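You operate a simulated robot arm through the tools that you are given. There is no shell and no other tool.

You are at the controls of a simulated two-armed robot. One attempt, no reset.

Task
Take the lid off the washers tin and lay it down on the top of the plate table.
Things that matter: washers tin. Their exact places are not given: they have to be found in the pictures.

Only the result counts: the job must be done as asked and must still hold three seconds after the hand-in. Knocking over, shifting, dropping, spilling or breaking anything else fails it. Lids that push on must go on centred and level and be pressed home; caps that screw on are set level and turned clockwise until they are tight.

Robot
Two 7-joint arms with two-finger parallel grippers on one trunk, on a base that drives. Base frame: it is fixed to the floor where the robot stands at the start and does not move with it; the origin is under the middle of the robot, x ahead of it, y to its left, z up. Units: mm, degrees, N and s.
The left shoulder is at the start at [50, 177, 1079], the right one opposite. With the tool pointing down near the work surface each hand reaches from about 100 to 680 mm from the robot's upright axis, wherever it stands, measured 20 degrees to its own side. Places, roughly: washers tin [1750, 750, 1000]. Payload 3.43 kg a hand.
Tool frame (each hand has its own): the origin (TCP) lies between the finger pads and is the grasp point; the fingertips stand 34 mm ahead of it; z points along the fingers, y is the line along which they close. The gripper opens to 128 mm. The fingers are 24 mm wide and 12 mm thick; the gripper's body (48 by 130 mm) begins 96 mm behind the TCP.
Orientation is that of the tool frame in the base frame, as [roll, pitch, yaw] about the fixed x, y, z axes, in that order (R = Rz(yaw) Ry(pitch) Rx(roll)). With the fingers straight down and closing along the base's y, the tool's x points along the base's -x, its y along +y and its z along -z.

Tools
- The arms move only by the tool step_arm. It takes "left_commands", "right_commands" or both (then of equal length, played together; a hand with none holds still); each is a list of rows, each an object of numbers (a shift or turn left out is 0, a gripper value left out holds the last): "hand": the finger opening in mm, from 0 to 128; "tx", "ty", "tz": the shift along the tool's x, y, z in mm; "rx", "ry", "rz": the turn, a rotation vector about the tool's x, y, z in degrees. In form: [{"hand": .., "tx": .., "ty": .., "tz": .., "rx": .., "ry": .., "rz": ..}, ...]. A call has 1 to 20 rows; each row shifts and turns the commanded pose from where the row before left it, along the tool's axes as they then stand. Rows are played at 5 a second. More than 50 mm and 8.6 degrees between two rows, or a gripper value outside its range, and nothing of the call is played. A pose out of reach is approached as far as the arm can. The call stops where the force on the tool passes 40 N (or 10 N more than at its start, if that is more) or the arm is blocked; 0.2 s more then pass. Each finger travels about 108 mm/s and halts on what it meets, pressing with about 22 N; the grip force reading is that of the motor and also rises with nothing between the fingers. The clock runs only during rows and for 0.2 s after the last one: add rows that do not move to give the fingers time. The reply holds the time, the measured pose of the TCP, the force on the tool along the base axes, the opening and the grip force, in the units named above and with some noise, with the torque about the TCP (base axes, N m) and any sound that the robot's microphone picked up.
- Cameras (640 x 400 px; columns grow to the right, rows downward): "scene" is now at [164.7, 0.3, 1252.1]; the picture's right is [-0.08, -1.00, 0.00], its down [-0.40, 0.03, -0.92] and it looks along [0.91, -0.08, -0.40] (base axes); focal length 214 px, centre (320, 200). "left" rides on the left gripper at [76, 11, -160] in its tool frame; the picture's right is [-0.15, 0.99, 0.00], its down [-0.88, -0.13, -0.46] and it looks along [-0.45, -0.07, 0.89] (tool axes); focal length 234 px, centre (320, 200). "right" rides on the right gripper at [76, -11, -160] in its tool frame; the picture's right is [0.15, 0.99, 0.00], its down [-0.88, 0.13, -0.46] and it looks along [-0.45, 0.07, 0.89] (tool axes); focal length 234 px, centre (320, 200).
- capture(camera): a new picture of that camera. It takes no simulated time.
- raise_lower(by): slides the trunk up (or, below 0, down) by that many mm; the arms and the scene camera ride with it, the base frame stays. It gives what a move gives, with no picture.
- roll_base(legs): drives the robot by 1 to 6 legs, each [ahead, turn to the left] in mm and degrees, along the robot's own axes; the way and the turn of a leg run together, so that a leg with both is an arc; at most 1500 mm and 180 degrees a leg. The arms and the cameras ride along, it lands a little off, and it stops where it bumps. It gives what a move gives.
- pan_tilt(pan, tilt): turns the head with the scene camera to pan (to the left, within 80 degrees either way) and tilt (down, from -29 to 69), counted from straight ahead of the robot. It gives what a move gives.
- probe_pixels(camera, pixels): for up to 12 pixels [column, row] of the newest picture of that camera ("zoom" is the newest enlarged one), the place [x, y, z] in the base frame of the surface seen there, good to about 2 mm, but the place of the scene camera against the robot may be out by one fixed shift of up to 12 mm in any direction. It takes no simulated time.
- inspect(camera, box): a new picture of the part [left, top, right, bottom] of that camera's present view, enlarged. It takes no simulated time.
- hand_in(): hands the job in; it is judged then, once.

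Unless the task says otherwise, let go and move clear before handing in.

The tools are called after ">>>" as a command line: name --argument value ..., lists and objects as JSON in quotes. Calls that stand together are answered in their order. step_arm: Moves the arms, as the interface text tells. Its arguments: {"type":"object","properties":{"left_commands":{"type":"array","items":{"type":"object","properties":{"hand":{"type":"number"},"tx":{"type":"number"},"ty":{"type":"number"},"tz":{"type":"number"},"rx":{"type":"number"},"ry":{"type":"number"},"rz":{"type":"number"}}}},"right_commands":{"type":"array","items":{"type":"object","properties":{"hand":{"type":"number"},"tx":{"type":"number"},"ty":{"type":"number"},"tz":{"type":"number"},"rx":{"type":"number"},"ry":{"type":"number"},"rz":{"type":"number"}}}}},"required":[]} The other tools are called the same way: raise_lower (by) slides the trunk up or down; roll_base (legs) drives the base; pan_tilt (pan, tilt) turns the head that bears the scene camera; capture (camera) takes a picture; probe_pixels (camera, pixels) gives the place of the surface under pixels of a picture; inspect (camera, box) takes an enlarged picture of a part of a camera's view; hand_in () hands the job in.

At the start:

```text
clock: 0.0
left_position: [388.6, 208.8, 1172.6]
left_orientation: [-179.9, 0.0, 179.9]
left_contact_force: [0.3, 0.8, 0.0]
left_wrist_torque: [-0.02, 0.03, -0.03]
left_grip_width: 127.8
left_grasp_force: 0.1
right_position: [391.0, -200.3, 1177.0]
right_orientation: [179.9, 0.0, 180.0]
right_contact_force: [-0.1, -0.3, -0.6]
right_wrist_torque: [-0.01, 0.03, -0.03]
right_grip_width: 128.2
right_grasp_force: 0.1
trunk travel left (down, up): [-250.0, 151.0]
robot x, y, heading: [1.2, 0.5, -0.1]
head pan, tilt: [-4.7, 23.7]
```

scene: 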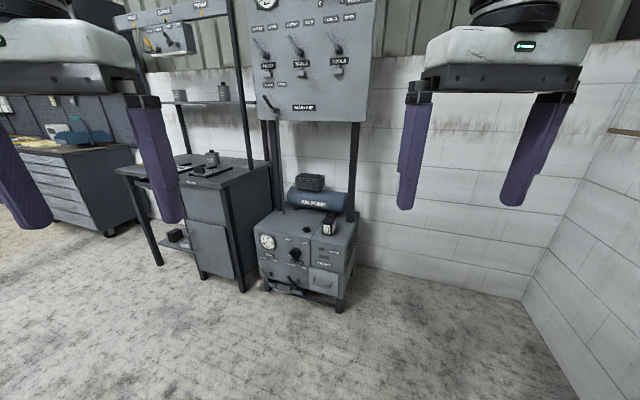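
right: 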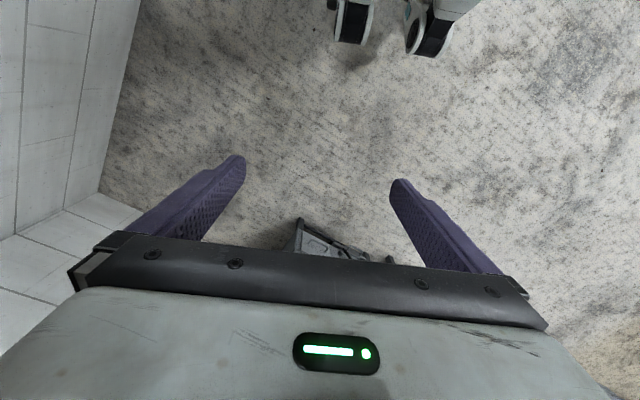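
left: 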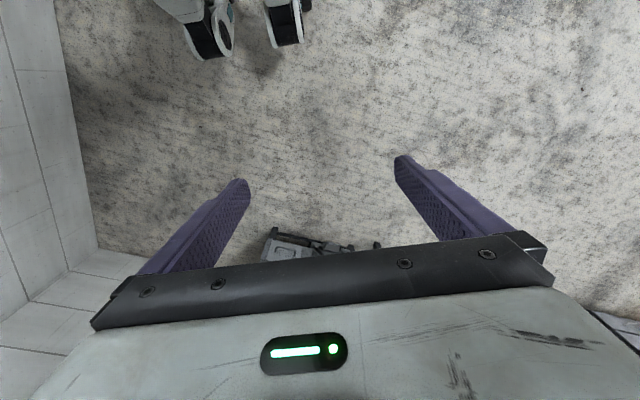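

The scene picture shows a small table at around pixels (200,170) with some items on it, probably the plate table. I'll turn the head toward it and zoom in.

>>> pan_tilt --pan 23 --tilt 12

>>> capture --camera "scene"

>>> inspect --camera "scene" --box '[220, 100, 420, 225]'

```text
clock: 0.9
left_position: [389.0, 208.7, 1171.3]
left_orientation: [-180.0, 0.0, 180.0]
left_contact_force: [0.5, -0.5, 0.3]
left_wrist_torque: [0.05, 0.02, 0.01]
left_grip_width: 128.2
left_grasp_force: 0.0
right_position: [392.1, -200.4, 1176.7]
right_orientation: [179.9, 0.1, -179.9]
right_contact_force: [-0.5, -0.3, -0.1]
right_wrist_torque: [-0.01, -0.02, 0.0]
right_grip_width: 127.7
right_grasp_force: 0.0
trunk travel left (down, up): [-250.0, 151.0]
robot x, y, heading: [1.2, 2.1, -0.1]
head pan, tilt: [23.0, 12.0]
```

```text
taken
```

scene: 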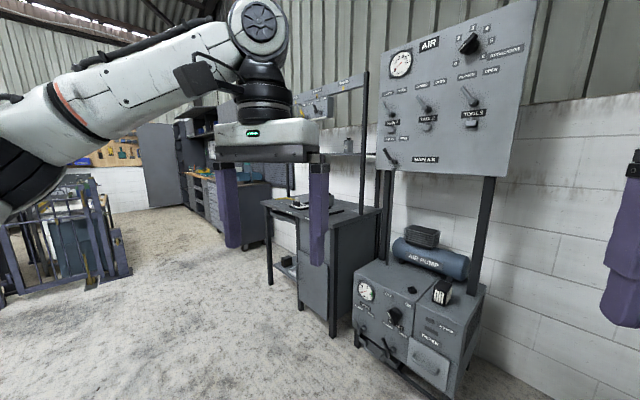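

```text
3.20 times, centred on (320, 162) of scene
```

zoom: 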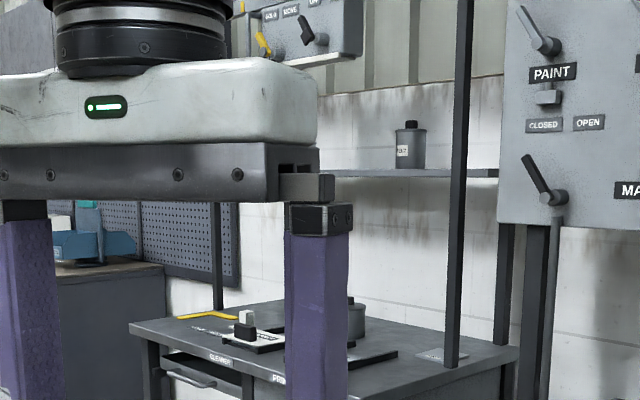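

The left arm blocks the table at this pan. I'll look with a different pan where the table falls between the arms.

>>> pan_tilt --pan 0 --tilt 10

>>> capture --camera "scene"

>>> inspect --camera "scene" --box '[120, 20, 300, 240]'

>>> inspect --camera "scene" --box '[140, 170, 280, 258]'

```text
clock: 1.8
left_position: [387.2, 207.8, 1172.4]
left_orientation: [-179.9, 0.0, -179.9]
left_contact_force: [0.1, -0.1, -0.2]
left_wrist_torque: [-0.04, 0.01, -0.05]
left_grip_width: 127.7
left_grasp_force: 0.0
right_position: [391.4, -200.2, 1177.3]
right_orientation: [179.9, 0.0, 180.0]
right_contact_force: [0.4, 0.0, -0.6]
right_wrist_torque: [0.0, -0.01, 0.03]
right_grip_width: 128.1
right_grasp_force: 0.0
trunk travel left (down, up): [-250.0, 151.0]
robot x, y, heading: [-0.8, -2.5, -0.1]
head pan, tilt: [0.0, 10.0]
```

```text
taken
```

scene: 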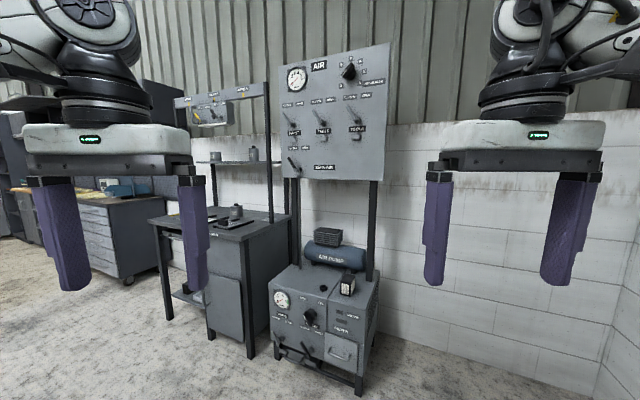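

```text
1.82 times, centred on (210, 130) of scene
```

zoom: 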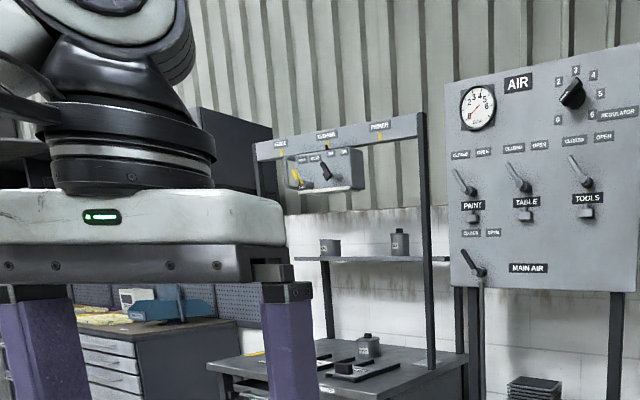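

```text
4.55 times, centred on (210, 214) of scene
```

zoom: 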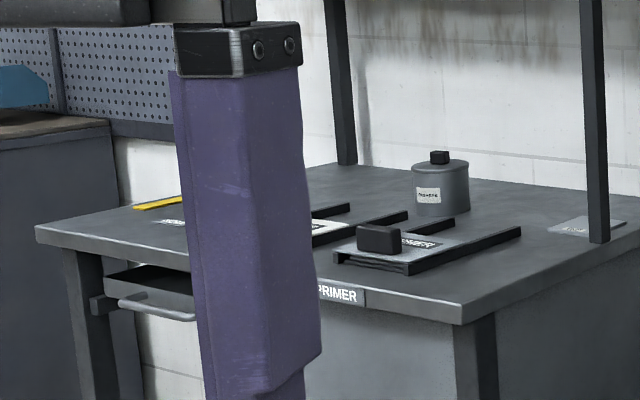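

A cylinder with a square knob and label stands at zoom (440,185), on a table that has plate slides. I'll probe and keep looking around for other tables and labels.

>>> probe_pixels --camera "zoom" --pixels '[[440, 157], [440, 195], [420, 215], [380, 236], [400, 262], [60, 230], [460, 300], [600, 235], [500, 190], [340, 180]]'

>>> inspect --camera "scene" --box '[220, 195, 260, 220]'

>>> inspect --camera "scene" --box '[190, 135, 270, 185]'

```text
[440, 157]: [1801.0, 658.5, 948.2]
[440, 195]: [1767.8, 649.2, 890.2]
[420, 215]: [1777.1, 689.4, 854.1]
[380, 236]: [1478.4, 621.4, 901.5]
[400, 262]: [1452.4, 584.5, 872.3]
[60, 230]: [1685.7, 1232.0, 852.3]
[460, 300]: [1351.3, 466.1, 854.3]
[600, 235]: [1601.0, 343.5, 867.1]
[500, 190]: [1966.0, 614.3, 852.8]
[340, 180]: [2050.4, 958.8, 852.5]
```

```text
16.00 times, centred on (240, 208) of scene
```

zoom: 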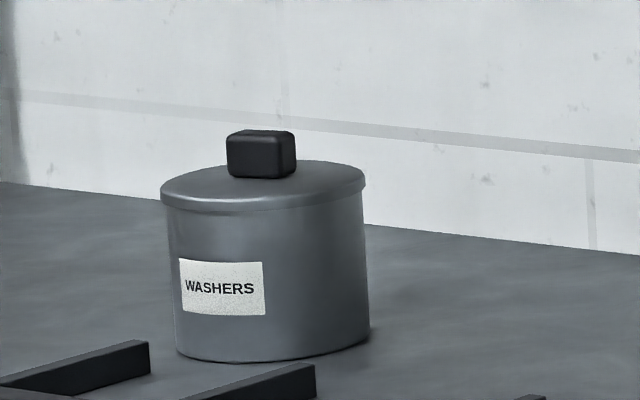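

```text
8.00 times, centred on (230, 160) of scene
```

zoom: 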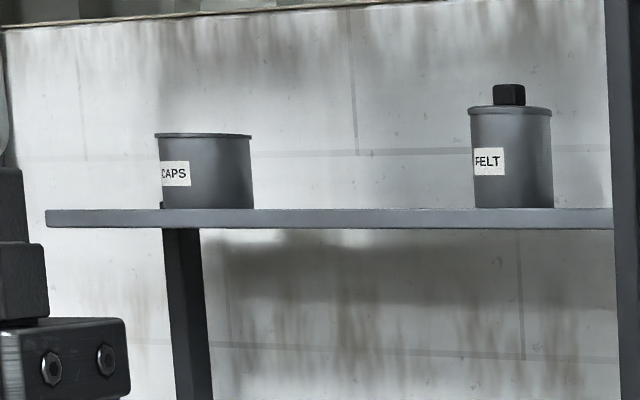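

The WASHERS tin stands on the table near [1790,655], base at z≈853. I'll probe the surrounding frame, shelf and cabinet and look for other tables.

>>> capture --camera "scene"

>>> probe_pixels --camera "scene" --pixels '[[269, 215], [268, 130], [220, 165], [250, 155], [235, 92], [205, 115], [160, 222], [248, 236], [245, 300], [170, 315], [275, 290], [359, 390]]'

>>> pan_tilt --pan 55 --tilt 15

>>> capture --camera "scene"

```text
taken
```

scene: 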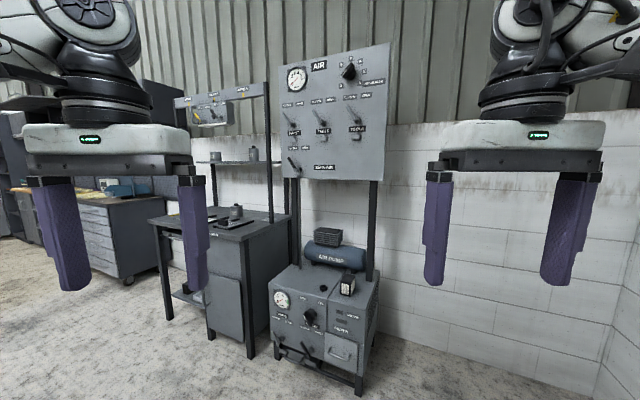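

```text
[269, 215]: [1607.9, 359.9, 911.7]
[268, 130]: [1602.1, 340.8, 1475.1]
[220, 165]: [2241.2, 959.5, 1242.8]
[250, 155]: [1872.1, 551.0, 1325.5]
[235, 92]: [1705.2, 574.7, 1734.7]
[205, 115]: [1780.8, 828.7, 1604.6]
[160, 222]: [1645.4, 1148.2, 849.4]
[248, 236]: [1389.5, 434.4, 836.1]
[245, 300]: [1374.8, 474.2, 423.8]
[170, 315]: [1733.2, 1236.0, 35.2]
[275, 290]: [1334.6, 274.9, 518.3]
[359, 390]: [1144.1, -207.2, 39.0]
```

```text
clock: 3.0
left_position: [389.0, 207.5, 1171.7]
left_orientation: [-179.9, 0.1, -179.9]
left_contact_force: [-0.1, 0.5, -0.1]
left_wrist_torque: [0.02, -0.02, 0.0]
left_grip_width: 127.9
left_grasp_force: 0.1
right_position: [391.8, -201.4, 1175.4]
right_orientation: [179.9, 0.0, 180.0]
right_contact_force: [-0.4, -0.4, -1.0]
right_wrist_torque: [-0.01, -0.03, 0.01]
right_grip_width: 128.1
right_grasp_force: 0.0
trunk travel left (down, up): [-250.0, 151.0]
robot x, y, heading: [0.7, 1.7, -0.3]
head pan, tilt: [55.0, 15.0]
```

```text
taken
```

scene: 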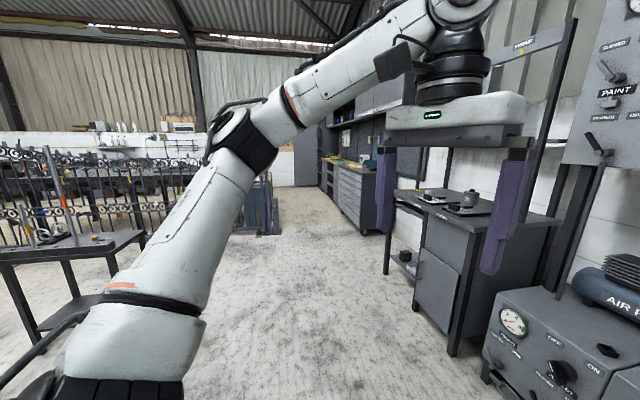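

There is another small table at left (60,250); I'll read its label and check for obstacles before driving.

>>> probe_pixels --camera "scene" --pixels '[[80, 243], [145, 235], [30, 345], [455, 350], [388, 270], [415, 305], [260, 235], [360, 235], [490, 375]]'

>>> inspect --camera "scene" --box '[0, 190, 160, 290]'

>>> inspect --camera "scene" --box '[380, 170, 570, 290]'

```text
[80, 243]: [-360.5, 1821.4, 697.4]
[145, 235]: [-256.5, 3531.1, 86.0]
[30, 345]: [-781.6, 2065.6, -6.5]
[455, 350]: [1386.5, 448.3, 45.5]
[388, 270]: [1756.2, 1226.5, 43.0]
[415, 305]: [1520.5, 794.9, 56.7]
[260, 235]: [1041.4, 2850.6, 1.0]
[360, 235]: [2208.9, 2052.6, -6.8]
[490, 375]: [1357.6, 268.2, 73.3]
```

```text
4.00 times, centred on (80, 240) of scene
```

zoom: 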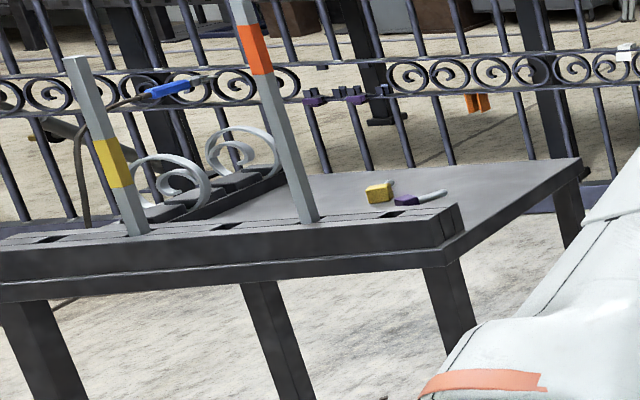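

```text
3.33 times, centred on (475, 230) of scene
```

zoom: 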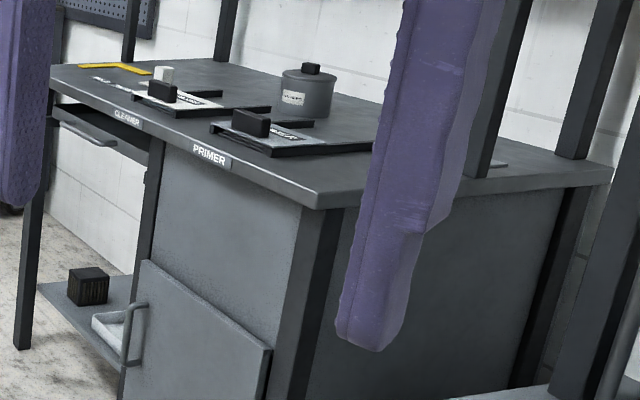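

The table with CLEANER and PRIMER plates holds the washers tin and looks like the plate table. I'll drive to a viewing spot facing it, keeping about 600 mm from its front edge.

>>> roll_base --legs '[[0, 43], [1150, 0], [0, -66]]'

>>> pan_tilt --pan 0 --tilt 25

>>> capture --camera "scene"

```text
clock: 13.7
left_position: [1281.5, 799.2, 1171.7]
left_orientation: [-179.9, -0.1, 156.4]
left_contact_force: [0.2, 0.4, 0.0]
left_wrist_torque: [-0.02, 0.02, 0.0]
left_grip_width: 128.0
left_grasp_force: 0.1
right_position: [1120.1, 422.6, 1175.7]
right_orientation: [179.9, 0.1, 156.3]
right_contact_force: [0.2, -0.1, -1.4]
right_wrist_torque: [0.02, -0.04, -0.02]
right_grip_width: 128.1
right_grasp_force: 0.0
trunk travel left (down, up): [-250.0, 151.0]
robot x, y, heading: [840.4, 763.6, -23.8]
head pan, tilt: [55.0, 15.0]
```

```text
clock: 14.9
left_position: [1282.4, 797.9, 1173.3]
left_orientation: [-179.9, 0.0, 156.4]
left_contact_force: [0.4, -0.5, -0.4]
left_wrist_torque: [-0.04, -0.02, 0.01]
left_grip_width: 128.0
left_grasp_force: 0.0
right_position: [1120.9, 422.3, 1175.5]
right_orientation: [180.0, 0.0, 156.3]
right_contact_force: [0.3, -0.2, 0.2]
right_wrist_torque: [0.01, 0.04, 0.03]
right_grip_width: 128.1
right_grasp_force: 0.0
trunk travel left (down, up): [-250.0, 151.0]
robot x, y, heading: [842.8, 762.9, -23.7]
head pan, tilt: [0.0, 25.0]
```

```text
taken
```

scene: 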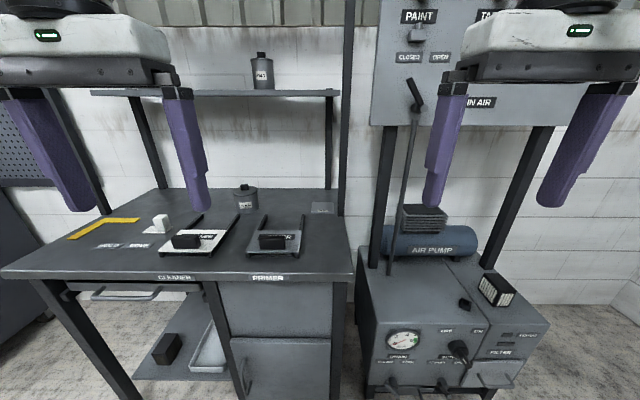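

The table now lies in the left half, with the tin at (245,197) and the shelf with FELT above it. I'll zoom on the table top and probe.

>>> inspect --camera "scene" --box '[0, 170, 360, 395]'

>>> inspect --camera "scene" --box '[200, 170, 360, 270]'

>>> probe_pixels --camera "zoom" --pixels '[[182, 60], [182, 82], [160, 95], [208, 85], [180, 120], [180, 155], [250, 170], [240, 120], [490, 135], [560, 280], [285, 280], [590, 380]]'

>>> probe_pixels --camera "scene" --pixels '[[0, 273], [347, 273], [262, 80], [262, 95], [335, 94], [95, 95], [100, 209], [340, 213], [110, 245], [190, 240], [160, 225], [300, 285]]'

```text
1.78 times, centred on (180, 282) of scene
```

zoom: 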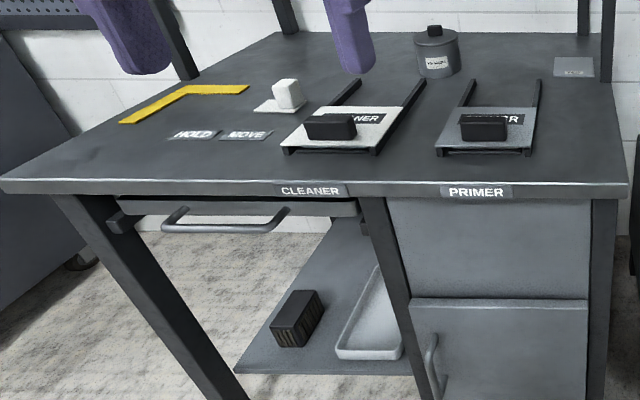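

```text
4.00 times, centred on (280, 220) of scene
```

zoom: 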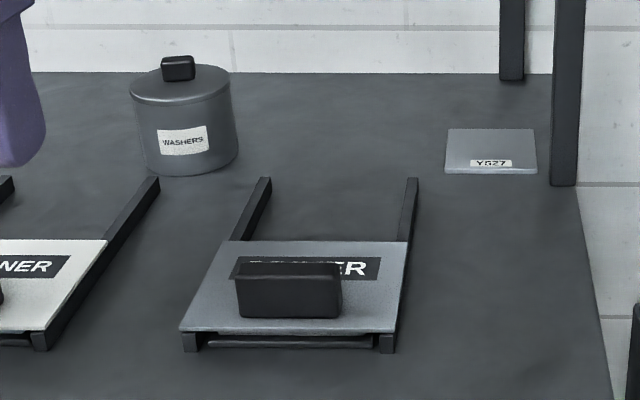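

```text
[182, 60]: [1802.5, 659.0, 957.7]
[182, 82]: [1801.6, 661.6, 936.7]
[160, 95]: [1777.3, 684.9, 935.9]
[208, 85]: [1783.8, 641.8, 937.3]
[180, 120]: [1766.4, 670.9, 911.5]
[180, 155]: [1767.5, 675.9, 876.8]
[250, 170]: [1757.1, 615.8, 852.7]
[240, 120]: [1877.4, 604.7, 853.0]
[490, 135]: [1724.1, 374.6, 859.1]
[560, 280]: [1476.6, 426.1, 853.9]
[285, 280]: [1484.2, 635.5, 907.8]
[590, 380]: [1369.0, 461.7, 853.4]
```

```text
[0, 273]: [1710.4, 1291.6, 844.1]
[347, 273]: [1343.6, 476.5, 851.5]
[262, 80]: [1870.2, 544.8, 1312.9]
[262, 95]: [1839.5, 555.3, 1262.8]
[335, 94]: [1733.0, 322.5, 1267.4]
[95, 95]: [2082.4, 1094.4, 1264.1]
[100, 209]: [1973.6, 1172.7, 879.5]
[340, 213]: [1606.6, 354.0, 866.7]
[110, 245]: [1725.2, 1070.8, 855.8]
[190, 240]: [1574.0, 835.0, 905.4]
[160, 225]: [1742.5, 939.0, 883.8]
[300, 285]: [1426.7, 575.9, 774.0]
```

The tin's lid top is at z≈936, knob top ≈958, lid about 96 mm wide; the shelf's front edge passes about 70 mm behind the tin at z≈1265. I'll check my own base footprint to see how close I can drive, and zoom the knob.

>>> inspect --camera "scene" --box '[225, 178, 265, 203]'

>>> pan_tilt --pan 0 --tilt 69

>>> capture --camera "scene"

```text
16.00 times, centred on (245, 190) of scene
```

zoom: 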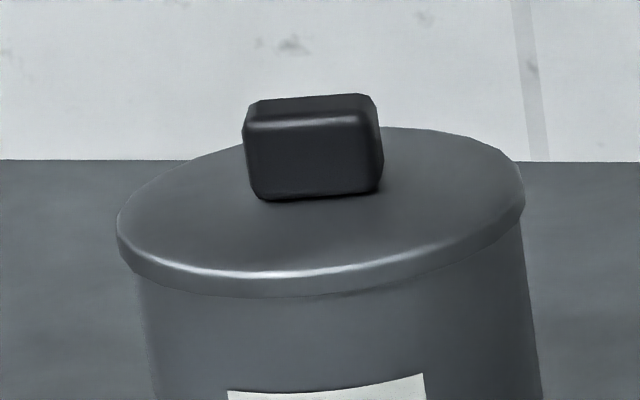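

```text
clock: 16.0
left_position: [1282.2, 798.7, 1172.4]
left_orientation: [-179.8, 0.0, 156.4]
left_contact_force: [-0.3, -0.4, 0.4]
left_wrist_torque: [-0.02, 0.03, -0.01]
left_grip_width: 128.1
left_grasp_force: 0.0
right_position: [1120.0, 423.9, 1175.9]
right_orientation: [179.9, -0.1, 156.3]
right_contact_force: [0.3, 0.0, -0.9]
right_wrist_torque: [0.01, 0.02, 0.0]
right_grip_width: 128.1
right_grasp_force: 0.0
trunk travel left (down, up): [-250.0, 151.0]
robot x, y, heading: [839.0, 760.3, -23.7]
head pan, tilt: [0.0, 68.8]
```

```text
taken
```

scene: 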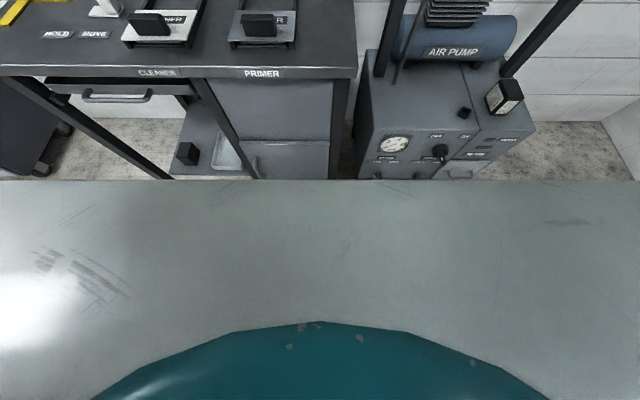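

The picture is filled by my own torso/base from row 180 down. I'll probe that edge to learn how far it protrudes and at what height.

>>> probe_pixels --camera "scene" --pixels '[[320, 185], [100, 185], [600, 185], [5, 185], [635, 185], [320, 250], [320, 330], [320, 380], [260, 178], [400, 175]]'

>>> capture --camera "left"

>>> capture --camera "right"

```text
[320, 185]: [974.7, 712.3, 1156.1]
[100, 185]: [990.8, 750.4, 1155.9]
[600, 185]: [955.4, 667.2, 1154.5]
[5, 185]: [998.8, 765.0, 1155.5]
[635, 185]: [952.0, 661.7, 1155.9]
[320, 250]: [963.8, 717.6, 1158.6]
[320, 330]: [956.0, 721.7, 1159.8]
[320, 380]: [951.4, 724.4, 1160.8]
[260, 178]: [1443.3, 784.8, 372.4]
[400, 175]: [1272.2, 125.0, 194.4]
```

```text
taken
```

left: 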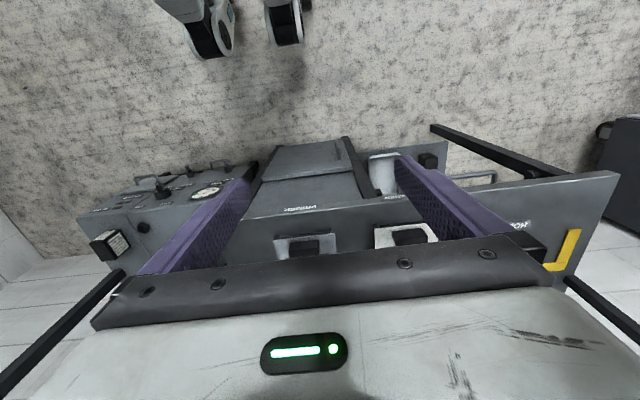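

```text
taken
```

right: 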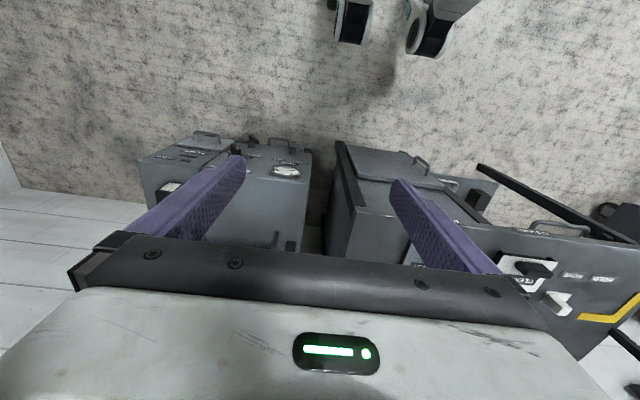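

In the left camera the two black-and-white objects at (215,35) and (285,20) seem to be my own base's front. I'll probe them to learn the footprint.

>>> probe_pixels --camera "left" --pixels '[[210, 50], [290, 35], [190, 5], [300, 5], [270, 10], [215, 30]]'

>>> probe_pixels --camera "right" --pixels '[[350, 30], [430, 45], [460, 10], [340, 5], [405, 10], [420, 30]]'

>>> inspect --camera "left" --box '[120, 0, 360, 100]'

```text
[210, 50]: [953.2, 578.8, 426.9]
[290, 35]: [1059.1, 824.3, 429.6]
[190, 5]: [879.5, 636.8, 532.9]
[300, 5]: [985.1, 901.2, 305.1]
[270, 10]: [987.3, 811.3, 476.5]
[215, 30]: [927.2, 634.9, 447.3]
```

```text
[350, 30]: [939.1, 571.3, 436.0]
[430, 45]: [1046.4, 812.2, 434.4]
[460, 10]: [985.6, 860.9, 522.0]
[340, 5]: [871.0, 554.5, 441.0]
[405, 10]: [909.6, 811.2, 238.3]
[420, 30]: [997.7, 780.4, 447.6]
```

```text
2.67 times, centred on (240, 50) of left
```

zoom: 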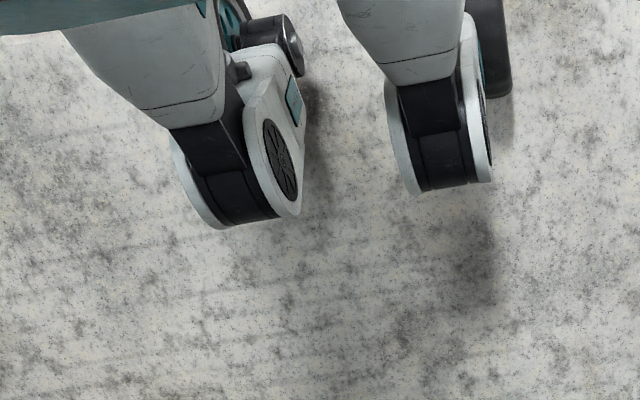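

My knees reach about 190 mm ahead at z≈430, so I can stand around 270 mm from the table edge. I'll shift left about 180 mm first, then drive forward part of the way.

>>> roll_base --legs '[[0, 90], [180, 0], [0, -90.5], [220, 0]]'

>>> pan_tilt --pan 10 --tilt 35

>>> capture --camera "scene"

>>> capture --camera "left"

```text
clock: 26.5
left_position: [1557.5, 861.5, 1171.9]
left_orientation: [-179.9, -0.1, 155.0]
left_contact_force: [0.7, -0.5, -0.6]
left_wrist_torque: [0.04, 0.05, 0.0]
left_grip_width: 128.2
left_grasp_force: 0.0
right_position: [1388.2, 489.4, 1178.0]
right_orientation: [179.9, 0.0, 155.1]
right_contact_force: [0.2, 0.3, 0.5]
right_wrist_torque: [0.02, 0.03, 0.02]
right_grip_width: 128.0
right_grasp_force: 0.0
trunk travel left (down, up): [-250.0, 151.0]
robot x, y, heading: [1114.2, 833.9, -24.8]
head pan, tilt: [0.0, 68.8]
```

```text
clock: 27.5
left_position: [1556.0, 861.9, 1172.4]
left_orientation: [-179.9, 0.0, 155.2]
left_contact_force: [0.8, 0.0, 0.0]
left_wrist_torque: [-0.02, -0.03, -0.02]
left_grip_width: 128.2
left_grasp_force: 0.1
right_position: [1388.1, 488.8, 1175.8]
right_orientation: [179.9, 0.1, 155.1]
right_contact_force: [0.8, 0.7, 0.8]
right_wrist_torque: [-0.02, 0.01, 0.02]
right_grip_width: 127.8
right_grasp_force: 0.1
trunk travel left (down, up): [-250.0, 151.0]
robot x, y, heading: [1118.2, 836.2, -24.6]
head pan, tilt: [10.0, 35.0]
```

```text
taken
```

scene: 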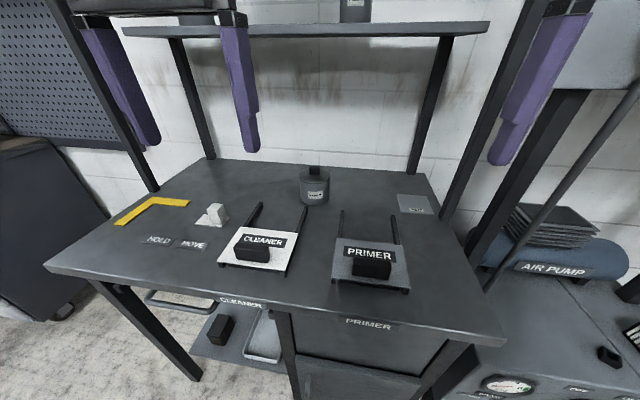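

```text
taken
```

left: 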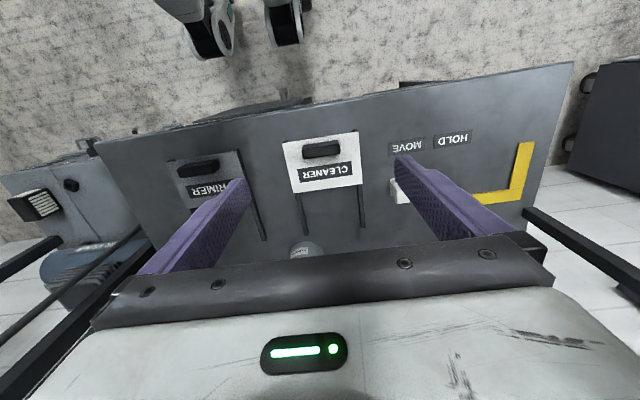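

The robot now faces the table squarely, tin at (314,190) about 704 mm ahead and 135 mm to the left. I'll roll forward 85 mm and re-measure.

>>> roll_base --legs '[[85, 0]]'

>>> capture --camera "scene"

>>> inspect --camera "scene" --box '[240, 130, 440, 255]'

>>> capture --camera "left"

```text
clock: 28.6
left_position: [1602.3, 840.2, 1170.8]
left_orientation: [180.0, -0.3, 155.5]
left_contact_force: [-1.0, -0.1, 0.1]
left_wrist_torque: [-0.02, -0.02, 0.0]
left_grip_width: 127.9
left_grasp_force: 0.1
right_position: [1434.5, 467.5, 1175.8]
right_orientation: [180.0, -0.1, 155.1]
right_contact_force: [0.1, -0.2, 0.2]
right_wrist_torque: [-0.04, -0.04, 0.0]
right_grip_width: 128.1
right_grasp_force: 0.0
trunk travel left (down, up): [-250.0, 151.0]
robot x, y, heading: [1162.4, 813.2, -24.9]
head pan, tilt: [10.0, 35.0]
stopped in leg 1: the robot was blocked; the commanded pose is now the measured one
```

```text
taken
```

scene: 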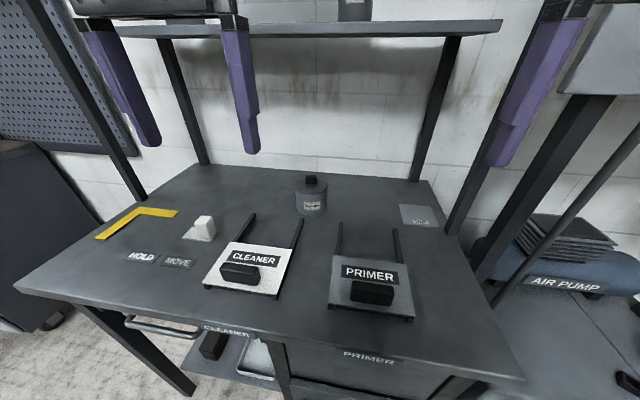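

```text
3.20 times, centred on (340, 192) of scene
```

zoom: 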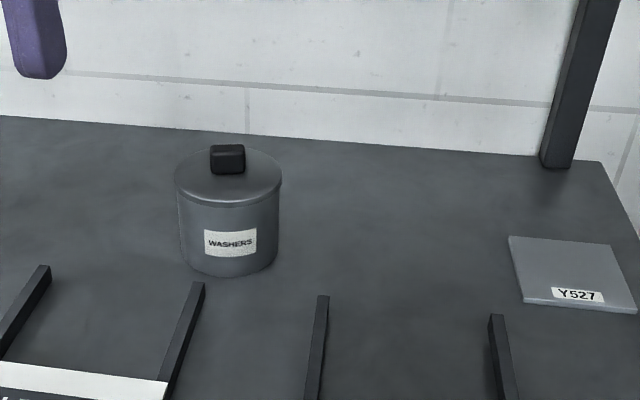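

```text
taken
```

left: 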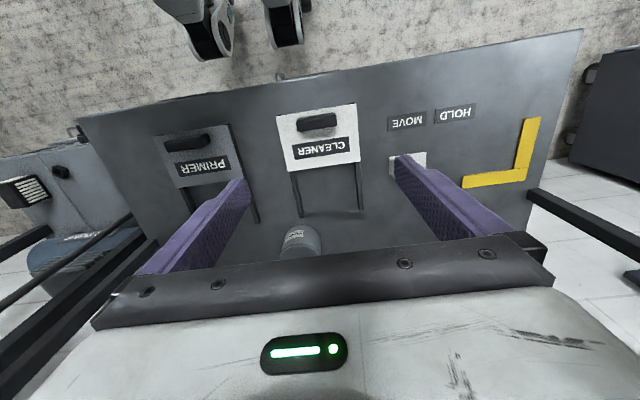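

The drive stopped about 300 mm from the edge; items on the table look unmoved (tin at (311,195), plates in place). I'll back off slightly to relieve contact and re-measure the tin from here.

>>> roll_base --legs '[[-10, 0]]'

>>> capture --camera "scene"

>>> inspect --camera "scene" --box '[280, 160, 344, 200]'

```text
clock: 29.3
left_position: [1595.3, 844.1, 1170.8]
left_orientation: [-180.0, -0.2, 155.5]
left_contact_force: [-0.2, -0.2, -0.5]
left_wrist_torque: [0.02, -0.02, -0.02]
left_grip_width: 128.1
left_grasp_force: 0.0
right_position: [1427.3, 471.3, 1175.8]
right_orientation: [-180.0, -0.2, 155.2]
right_contact_force: [-0.2, -0.3, -0.2]
right_wrist_torque: [0.03, -0.02, -0.03]
right_grip_width: 127.9
right_grasp_force: 0.1
trunk travel left (down, up): [-250.0, 151.0]
robot x, y, heading: [1157.6, 818.0, -24.7]
head pan, tilt: [10.0, 35.0]
```

```text
taken
```

scene: 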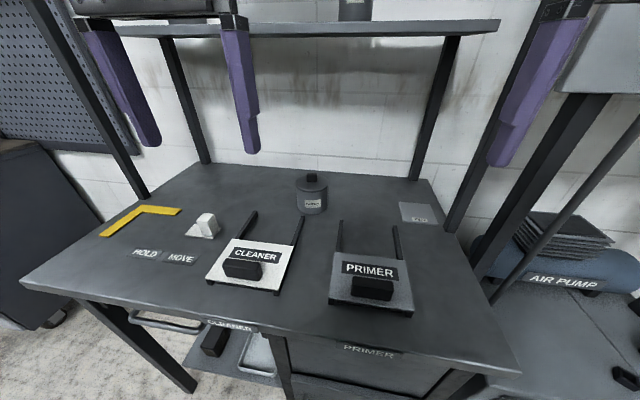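

```text
10.00 times, centred on (312, 180) of scene
```

zoom: 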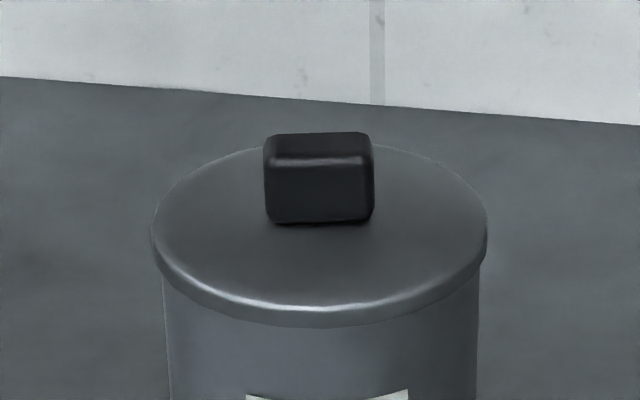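

The lid spans zoom columns 152–487 with the knob's front face at 265–373. I'll probe the lid edges and the knob corners to fix their centre and orientation.

>>> probe_pixels --camera "zoom" --pixels '[[160, 228], [480, 228], [320, 295], [250, 155], [400, 160], [318, 145], [275, 160], [365, 160], [320, 195], [275, 215], [365, 215], [320, 240]]'

>>> probe_pixels --camera "scene" --pixels '[[490, 38], [120, 38], [399, 228], [340, 222], [304, 215], [256, 213], [417, 212], [360, 180], [370, 205], [440, 155], [437, 232], [145, 195]]'

```text
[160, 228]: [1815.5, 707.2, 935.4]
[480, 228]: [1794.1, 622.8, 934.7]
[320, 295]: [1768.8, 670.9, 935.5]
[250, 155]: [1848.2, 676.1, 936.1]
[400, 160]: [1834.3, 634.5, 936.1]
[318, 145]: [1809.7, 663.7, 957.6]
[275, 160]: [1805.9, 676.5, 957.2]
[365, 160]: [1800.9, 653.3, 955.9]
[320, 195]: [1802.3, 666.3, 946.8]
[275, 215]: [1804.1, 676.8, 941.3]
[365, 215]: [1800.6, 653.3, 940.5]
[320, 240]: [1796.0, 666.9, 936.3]
```

```text
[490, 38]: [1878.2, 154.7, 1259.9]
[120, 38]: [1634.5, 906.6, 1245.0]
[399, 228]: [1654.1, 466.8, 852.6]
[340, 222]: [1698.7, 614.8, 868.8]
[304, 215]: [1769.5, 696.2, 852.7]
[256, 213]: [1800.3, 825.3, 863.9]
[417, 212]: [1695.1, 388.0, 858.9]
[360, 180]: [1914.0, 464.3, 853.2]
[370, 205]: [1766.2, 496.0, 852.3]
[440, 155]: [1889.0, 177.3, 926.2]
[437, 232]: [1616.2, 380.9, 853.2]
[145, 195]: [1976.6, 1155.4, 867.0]
```

The knob is about 30 mm wide, its centre near [1810,663], top z≈957; lid plane z≈936. I'll turn the left hand to match the knob, tilt it 20° away from the shelf, and move to a hover point above and in front of it.

>>> step_arm --left_commands '[{"rz": -6.25}, {"rz": -6.25}, {"ry": -6.67}, {"ry": -6.67}, {"ry": -6.66}, {"tx": -28.95, "ty": -21.95, "tz": 26.7}, {"tx": -28.95, "ty": -21.95, "tz": 26.7}, {"tx": -28.95, "ty": -21.95, "tz": 26.7}, {"tx": -28.95, "ty": -21.95, "tz": 26.7}, {"tx": -28.95, "ty": -21.95, "tz": 26.7}, {"tx": -28.95, "ty": -21.95, "tz": 26.7, "hand": 70}, {}, {}]'

>>> capture --camera "left"

>>> capture --camera "scene"

```text
clock: 32.1
left_position: [1780.9, 669.5, 1078.0]
left_orientation: [-179.9, 19.7, 167.8]
left_contact_force: [0.0, -0.5, -0.7]
left_wrist_torque: [-0.01, -0.02, -0.02]
left_grip_width: 70.0
left_grasp_force: 0.1
right_position: [1427.2, 471.1, 1174.2]
right_orientation: [180.0, -0.2, 155.1]
right_contact_force: [-0.7, 0.0, 0.5]
right_wrist_torque: [-0.01, 0.02, 0.0]
right_grip_width: 128.0
right_grasp_force: 0.0
trunk travel left (down, up): [-250.0, 151.0]
robot x, y, heading: [1155.0, 817.2, -24.7]
head pan, tilt: [10.0, 35.0]
```

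```text
taken
```

left: 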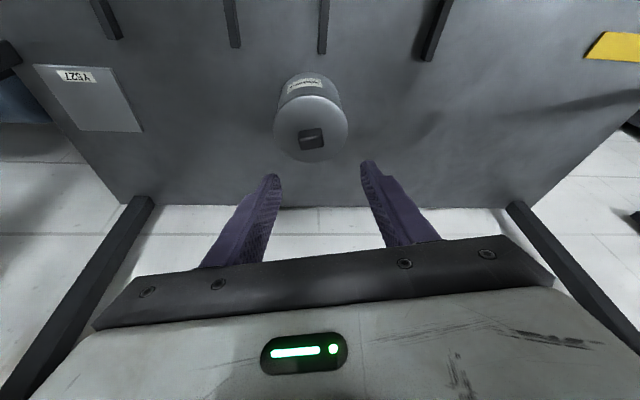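

```text
taken
```

scene: 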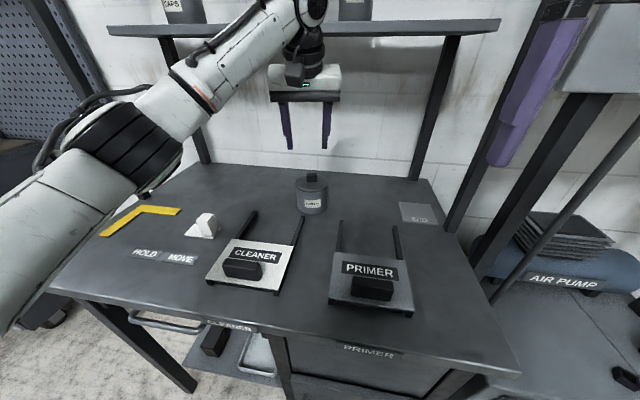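

The hand is hovering cleanly above the tin; the left camera sees lid and knob at (312,135). I'll enlarge and probe with the wrist camera for accurate positions.

>>> inspect --camera "left" --box '[248, 65, 376, 145]'

>>> inspect --camera "left" --box '[248, 95, 376, 175]'

```text
5.00 times, centred on (312, 105) of left
```

zoom: 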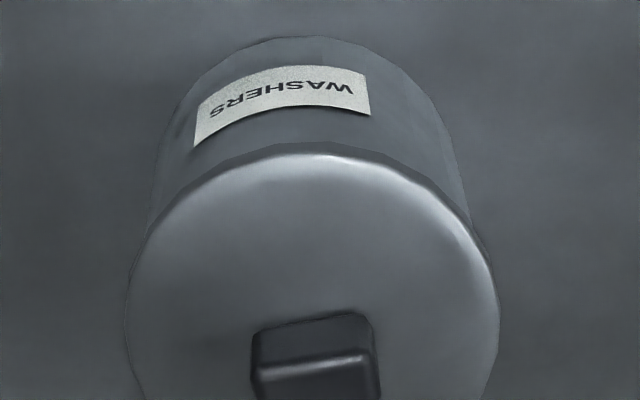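

```text
5.00 times, centred on (312, 135) of left
```

zoom: 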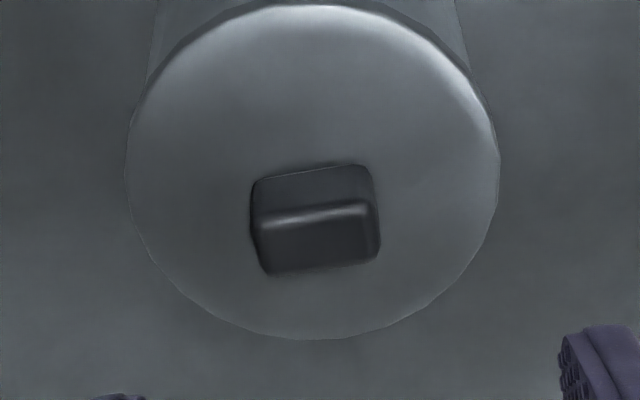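

In this zoom the knob's edge (252,182)–(368,165) tilts just as the camera's own yaw does, so the tool seems aligned with it. I'll probe to confirm.

>>> probe_pixels --camera "zoom" --pixels '[[265, 235], [360, 222], [272, 268], [370, 255], [318, 245], [312, 190], [140, 165], [485, 165], [312, 15], [312, 330], [200, 100], [430, 100]]'

>>> probe_pixels --camera "left" --pixels '[[272, 178], [366, 165], [320, 193], [230, 120], [395, 120]]'

```text
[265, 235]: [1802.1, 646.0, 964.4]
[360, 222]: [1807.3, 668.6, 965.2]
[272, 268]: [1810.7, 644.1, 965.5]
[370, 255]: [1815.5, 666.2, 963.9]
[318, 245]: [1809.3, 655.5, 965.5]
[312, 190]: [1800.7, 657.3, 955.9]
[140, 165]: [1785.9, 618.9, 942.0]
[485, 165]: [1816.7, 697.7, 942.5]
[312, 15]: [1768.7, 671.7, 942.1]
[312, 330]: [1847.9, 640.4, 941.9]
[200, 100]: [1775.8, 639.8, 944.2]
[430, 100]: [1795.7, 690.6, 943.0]
```

```text
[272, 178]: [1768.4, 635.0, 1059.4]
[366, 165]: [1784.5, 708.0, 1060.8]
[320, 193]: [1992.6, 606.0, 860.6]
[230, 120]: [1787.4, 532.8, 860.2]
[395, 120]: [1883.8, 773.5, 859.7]
```

The wrist camera puts the knob centre at about [1809,656], top z≈965, lid z≈942, and the knob axis matches the tool's y axis. I'll shift over it, go down 60 mm, and check before the last 37 mm.

>>> step_arm --left_commands '[{"tx": -18.9, "ty": -7.2, "tz": 6.8}, {"tx": 6.7, "tz": 18.8}, {"tx": 6.7, "tz": 18.8}, {"tx": 6.7, "tz": 18.8}, {}]'

>>> capture --camera "left"

>>> inspect --camera "left" --box '[240, 100, 400, 200]'

```text
clock: 33.3
left_position: [1798.2, 659.8, 1018.1]
left_orientation: [180.0, 19.8, 167.9]
left_contact_force: [-0.2, -0.4, -0.2]
left_wrist_torque: [0.01, 0.01, -0.03]
left_grip_width: 69.9
left_grasp_force: 0.0
right_position: [1427.7, 470.4, 1173.9]
right_orientation: [-179.9, -0.3, 155.1]
right_contact_force: [0.4, -0.5, -1.3]
right_wrist_torque: [-0.02, -0.01, -0.01]
right_grip_width: 127.9
right_grasp_force: 0.1
trunk travel left (down, up): [-250.0, 151.0]
robot x, y, heading: [1150.8, 815.1, -24.5]
head pan, tilt: [10.0, 35.0]
```

```text
taken
```

left: 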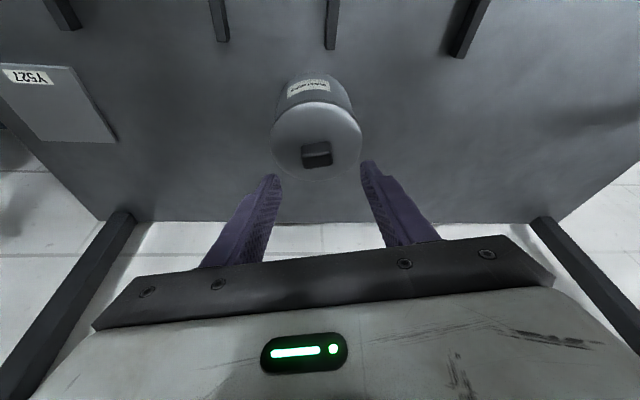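

```text
4.00 times, centred on (320, 150) of left
```

zoom: 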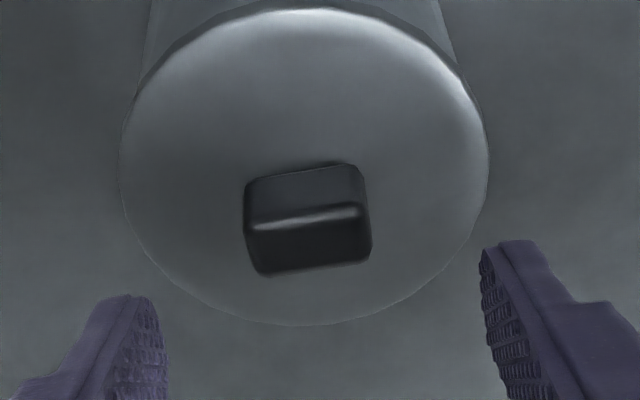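

The knob (zoom 245–372) sits between the fingertips; I'll probe again from here to refine the centre and heights.

>>> probe_pixels --camera "zoom" --pixels '[[262, 238], [358, 225], [268, 266], [362, 254], [312, 245], [305, 195], [130, 150], [478, 150], [300, 20], [305, 312], [180, 120], [420, 230]]'

```text
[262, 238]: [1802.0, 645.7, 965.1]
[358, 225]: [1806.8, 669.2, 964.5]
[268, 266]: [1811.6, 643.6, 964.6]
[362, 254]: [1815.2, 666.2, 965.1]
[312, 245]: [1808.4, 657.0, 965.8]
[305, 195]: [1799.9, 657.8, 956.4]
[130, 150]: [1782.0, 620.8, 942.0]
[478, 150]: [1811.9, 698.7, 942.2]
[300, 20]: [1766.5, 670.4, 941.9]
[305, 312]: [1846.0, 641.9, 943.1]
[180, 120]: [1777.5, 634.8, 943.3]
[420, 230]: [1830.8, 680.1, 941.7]
```

Knob centre is confirmed at [1809,656] and lid z≈942. I'll descend the last 37 mm so the fingertips end about 3 mm above the lid, still open.

>>> step_arm --left_commands '[{"tx": 3.9, "ty": -1.4, "tz": 11.7}, {"tx": 3.9, "tz": 11.7}, {"tx": 3.8, "tz": 11.7}, {}]'

>>> inspect --camera "left" --box '[240, 100, 400, 200]'

>>> inspect --camera "scene" --box '[260, 120, 380, 220]'

```text
clock: 34.3
left_position: [1800.0, 657.7, 981.9]
left_orientation: [-180.0, 19.8, 167.9]
left_contact_force: [-0.2, -0.2, -0.3]
left_wrist_torque: [-0.03, -0.03, -0.04]
left_grip_width: 70.0
left_grasp_force: 0.0
right_position: [1426.7, 469.9, 1175.1]
right_orientation: [-180.0, -0.2, 155.1]
right_contact_force: [0.0, 0.0, 0.3]
right_wrist_torque: [-0.01, -0.02, -0.02]
right_grip_width: 127.9
right_grasp_force: 0.0
trunk travel left (down, up): [-250.0, 151.0]
robot x, y, heading: [1155.9, 819.2, -24.8]
head pan, tilt: [10.0, 35.0]
```

```text
4.00 times, centred on (320, 150) of left
```

zoom: 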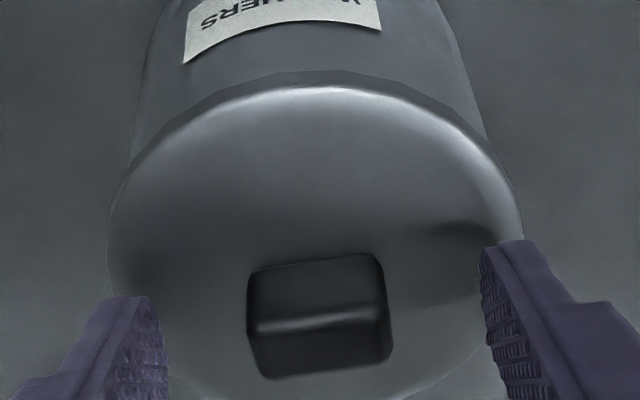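

```text
4.00 times, centred on (320, 170) of scene
```

zoom: 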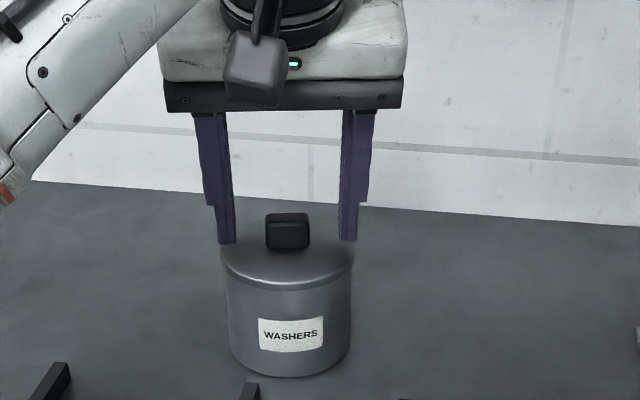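

The fingers straddle the knob evenly (zoom scene 235–265 and 308–340) with tips just above the lid. I'll close the gripper on the knob.

>>> step_arm --left_commands '[{"hand": 36}, {"hand": 24}, {"hand": 10}, {}, {}]'

>>> inspect --camera "left" --box '[240, 100, 400, 200]'

>>> inspect --camera "scene" --box '[260, 120, 380, 220]'

```text
clock: 35.5
left_position: [1799.5, 657.3, 981.6]
left_orientation: [180.0, 19.6, 167.9]
left_contact_force: [-0.4, -0.3, 0.1]
left_wrist_torque: [-0.04, 0.06, 0.01]
left_grip_width: 28.8
left_grasp_force: 21.9
right_position: [1427.2, 470.3, 1173.8]
right_orientation: [-179.9, -0.2, 155.1]
right_contact_force: [-0.7, 0.6, 0.0]
right_wrist_torque: [-0.01, -0.01, -0.03]
right_grip_width: 128.1
right_grasp_force: 0.0
trunk travel left (down, up): [-250.0, 151.0]
robot x, y, heading: [1153.2, 819.2, -24.5]
head pan, tilt: [10.0, 35.0]
```

```text
4.00 times, centred on (320, 150) of left
```

zoom: 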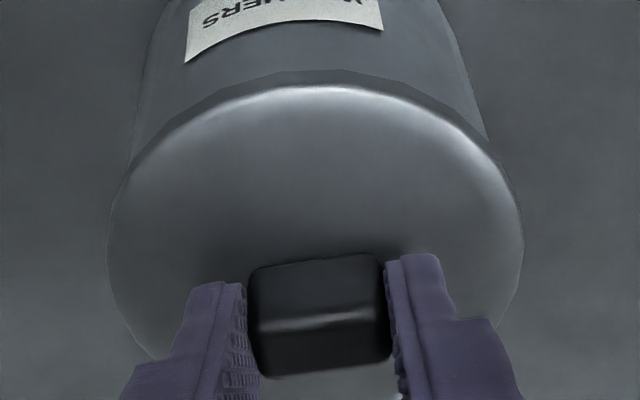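

```text
4.00 times, centred on (320, 170) of scene
```

zoom: 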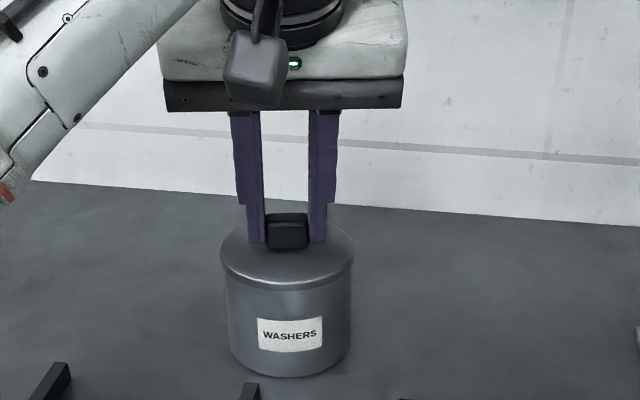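

The knob is gripped (opening 28.8 mm, 22 N) and the tin hasn't shifted. I'll lift slowly by 4 mm and watch the force to see how the lid holds.

>>> step_arm --left_commands '[{"tx": -0.34, "tz": -0.94}, {"tx": -0.34, "tz": -0.94}, {"tx": -0.34, "tz": -0.94}, {"tx": -0.34, "tz": -0.94}, {}]'

>>> inspect --camera "scene" --box '[260, 120, 380, 220]'

>>> inspect --camera "left" --box '[240, 80, 400, 180]'

```text
clock: 36.7
left_position: [1800.1, 657.4, 984.9]
left_orientation: [180.0, 19.7, 167.9]
left_contact_force: [-1.0, 0.4, -1.6]
left_wrist_torque: [0.0, -0.02, 0.01]
left_grip_width: 29.1
left_grasp_force: 21.7
right_position: [1426.8, 470.6, 1173.9]
right_orientation: [179.9, -0.2, 155.0]
right_contact_force: [-1.1, 0.0, 0.2]
right_wrist_torque: [-0.02, 0.0, -0.03]
right_grip_width: 128.1
right_grasp_force: 0.1
trunk travel left (down, up): [-250.0, 151.0]
robot x, y, heading: [1158.3, 815.7, -24.5]
head pan, tilt: [10.0, 35.0]
```

```text
4.00 times, centred on (320, 170) of scene
```

zoom: 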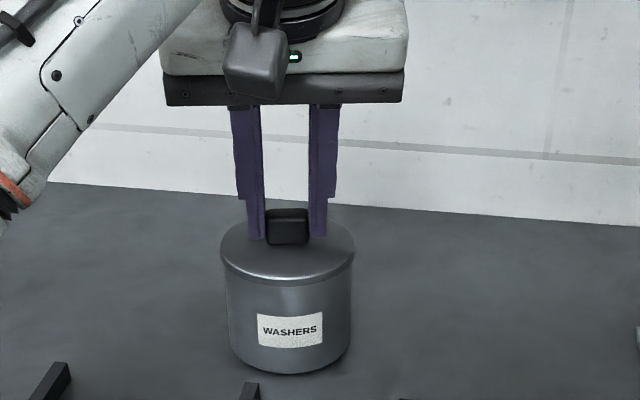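

```text
4.00 times, centred on (320, 130) of left
```

zoom: 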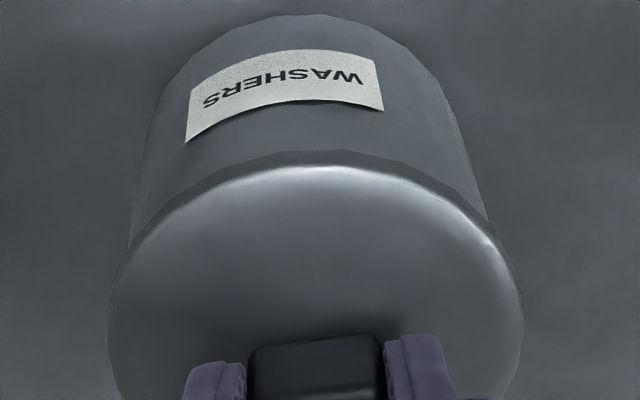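

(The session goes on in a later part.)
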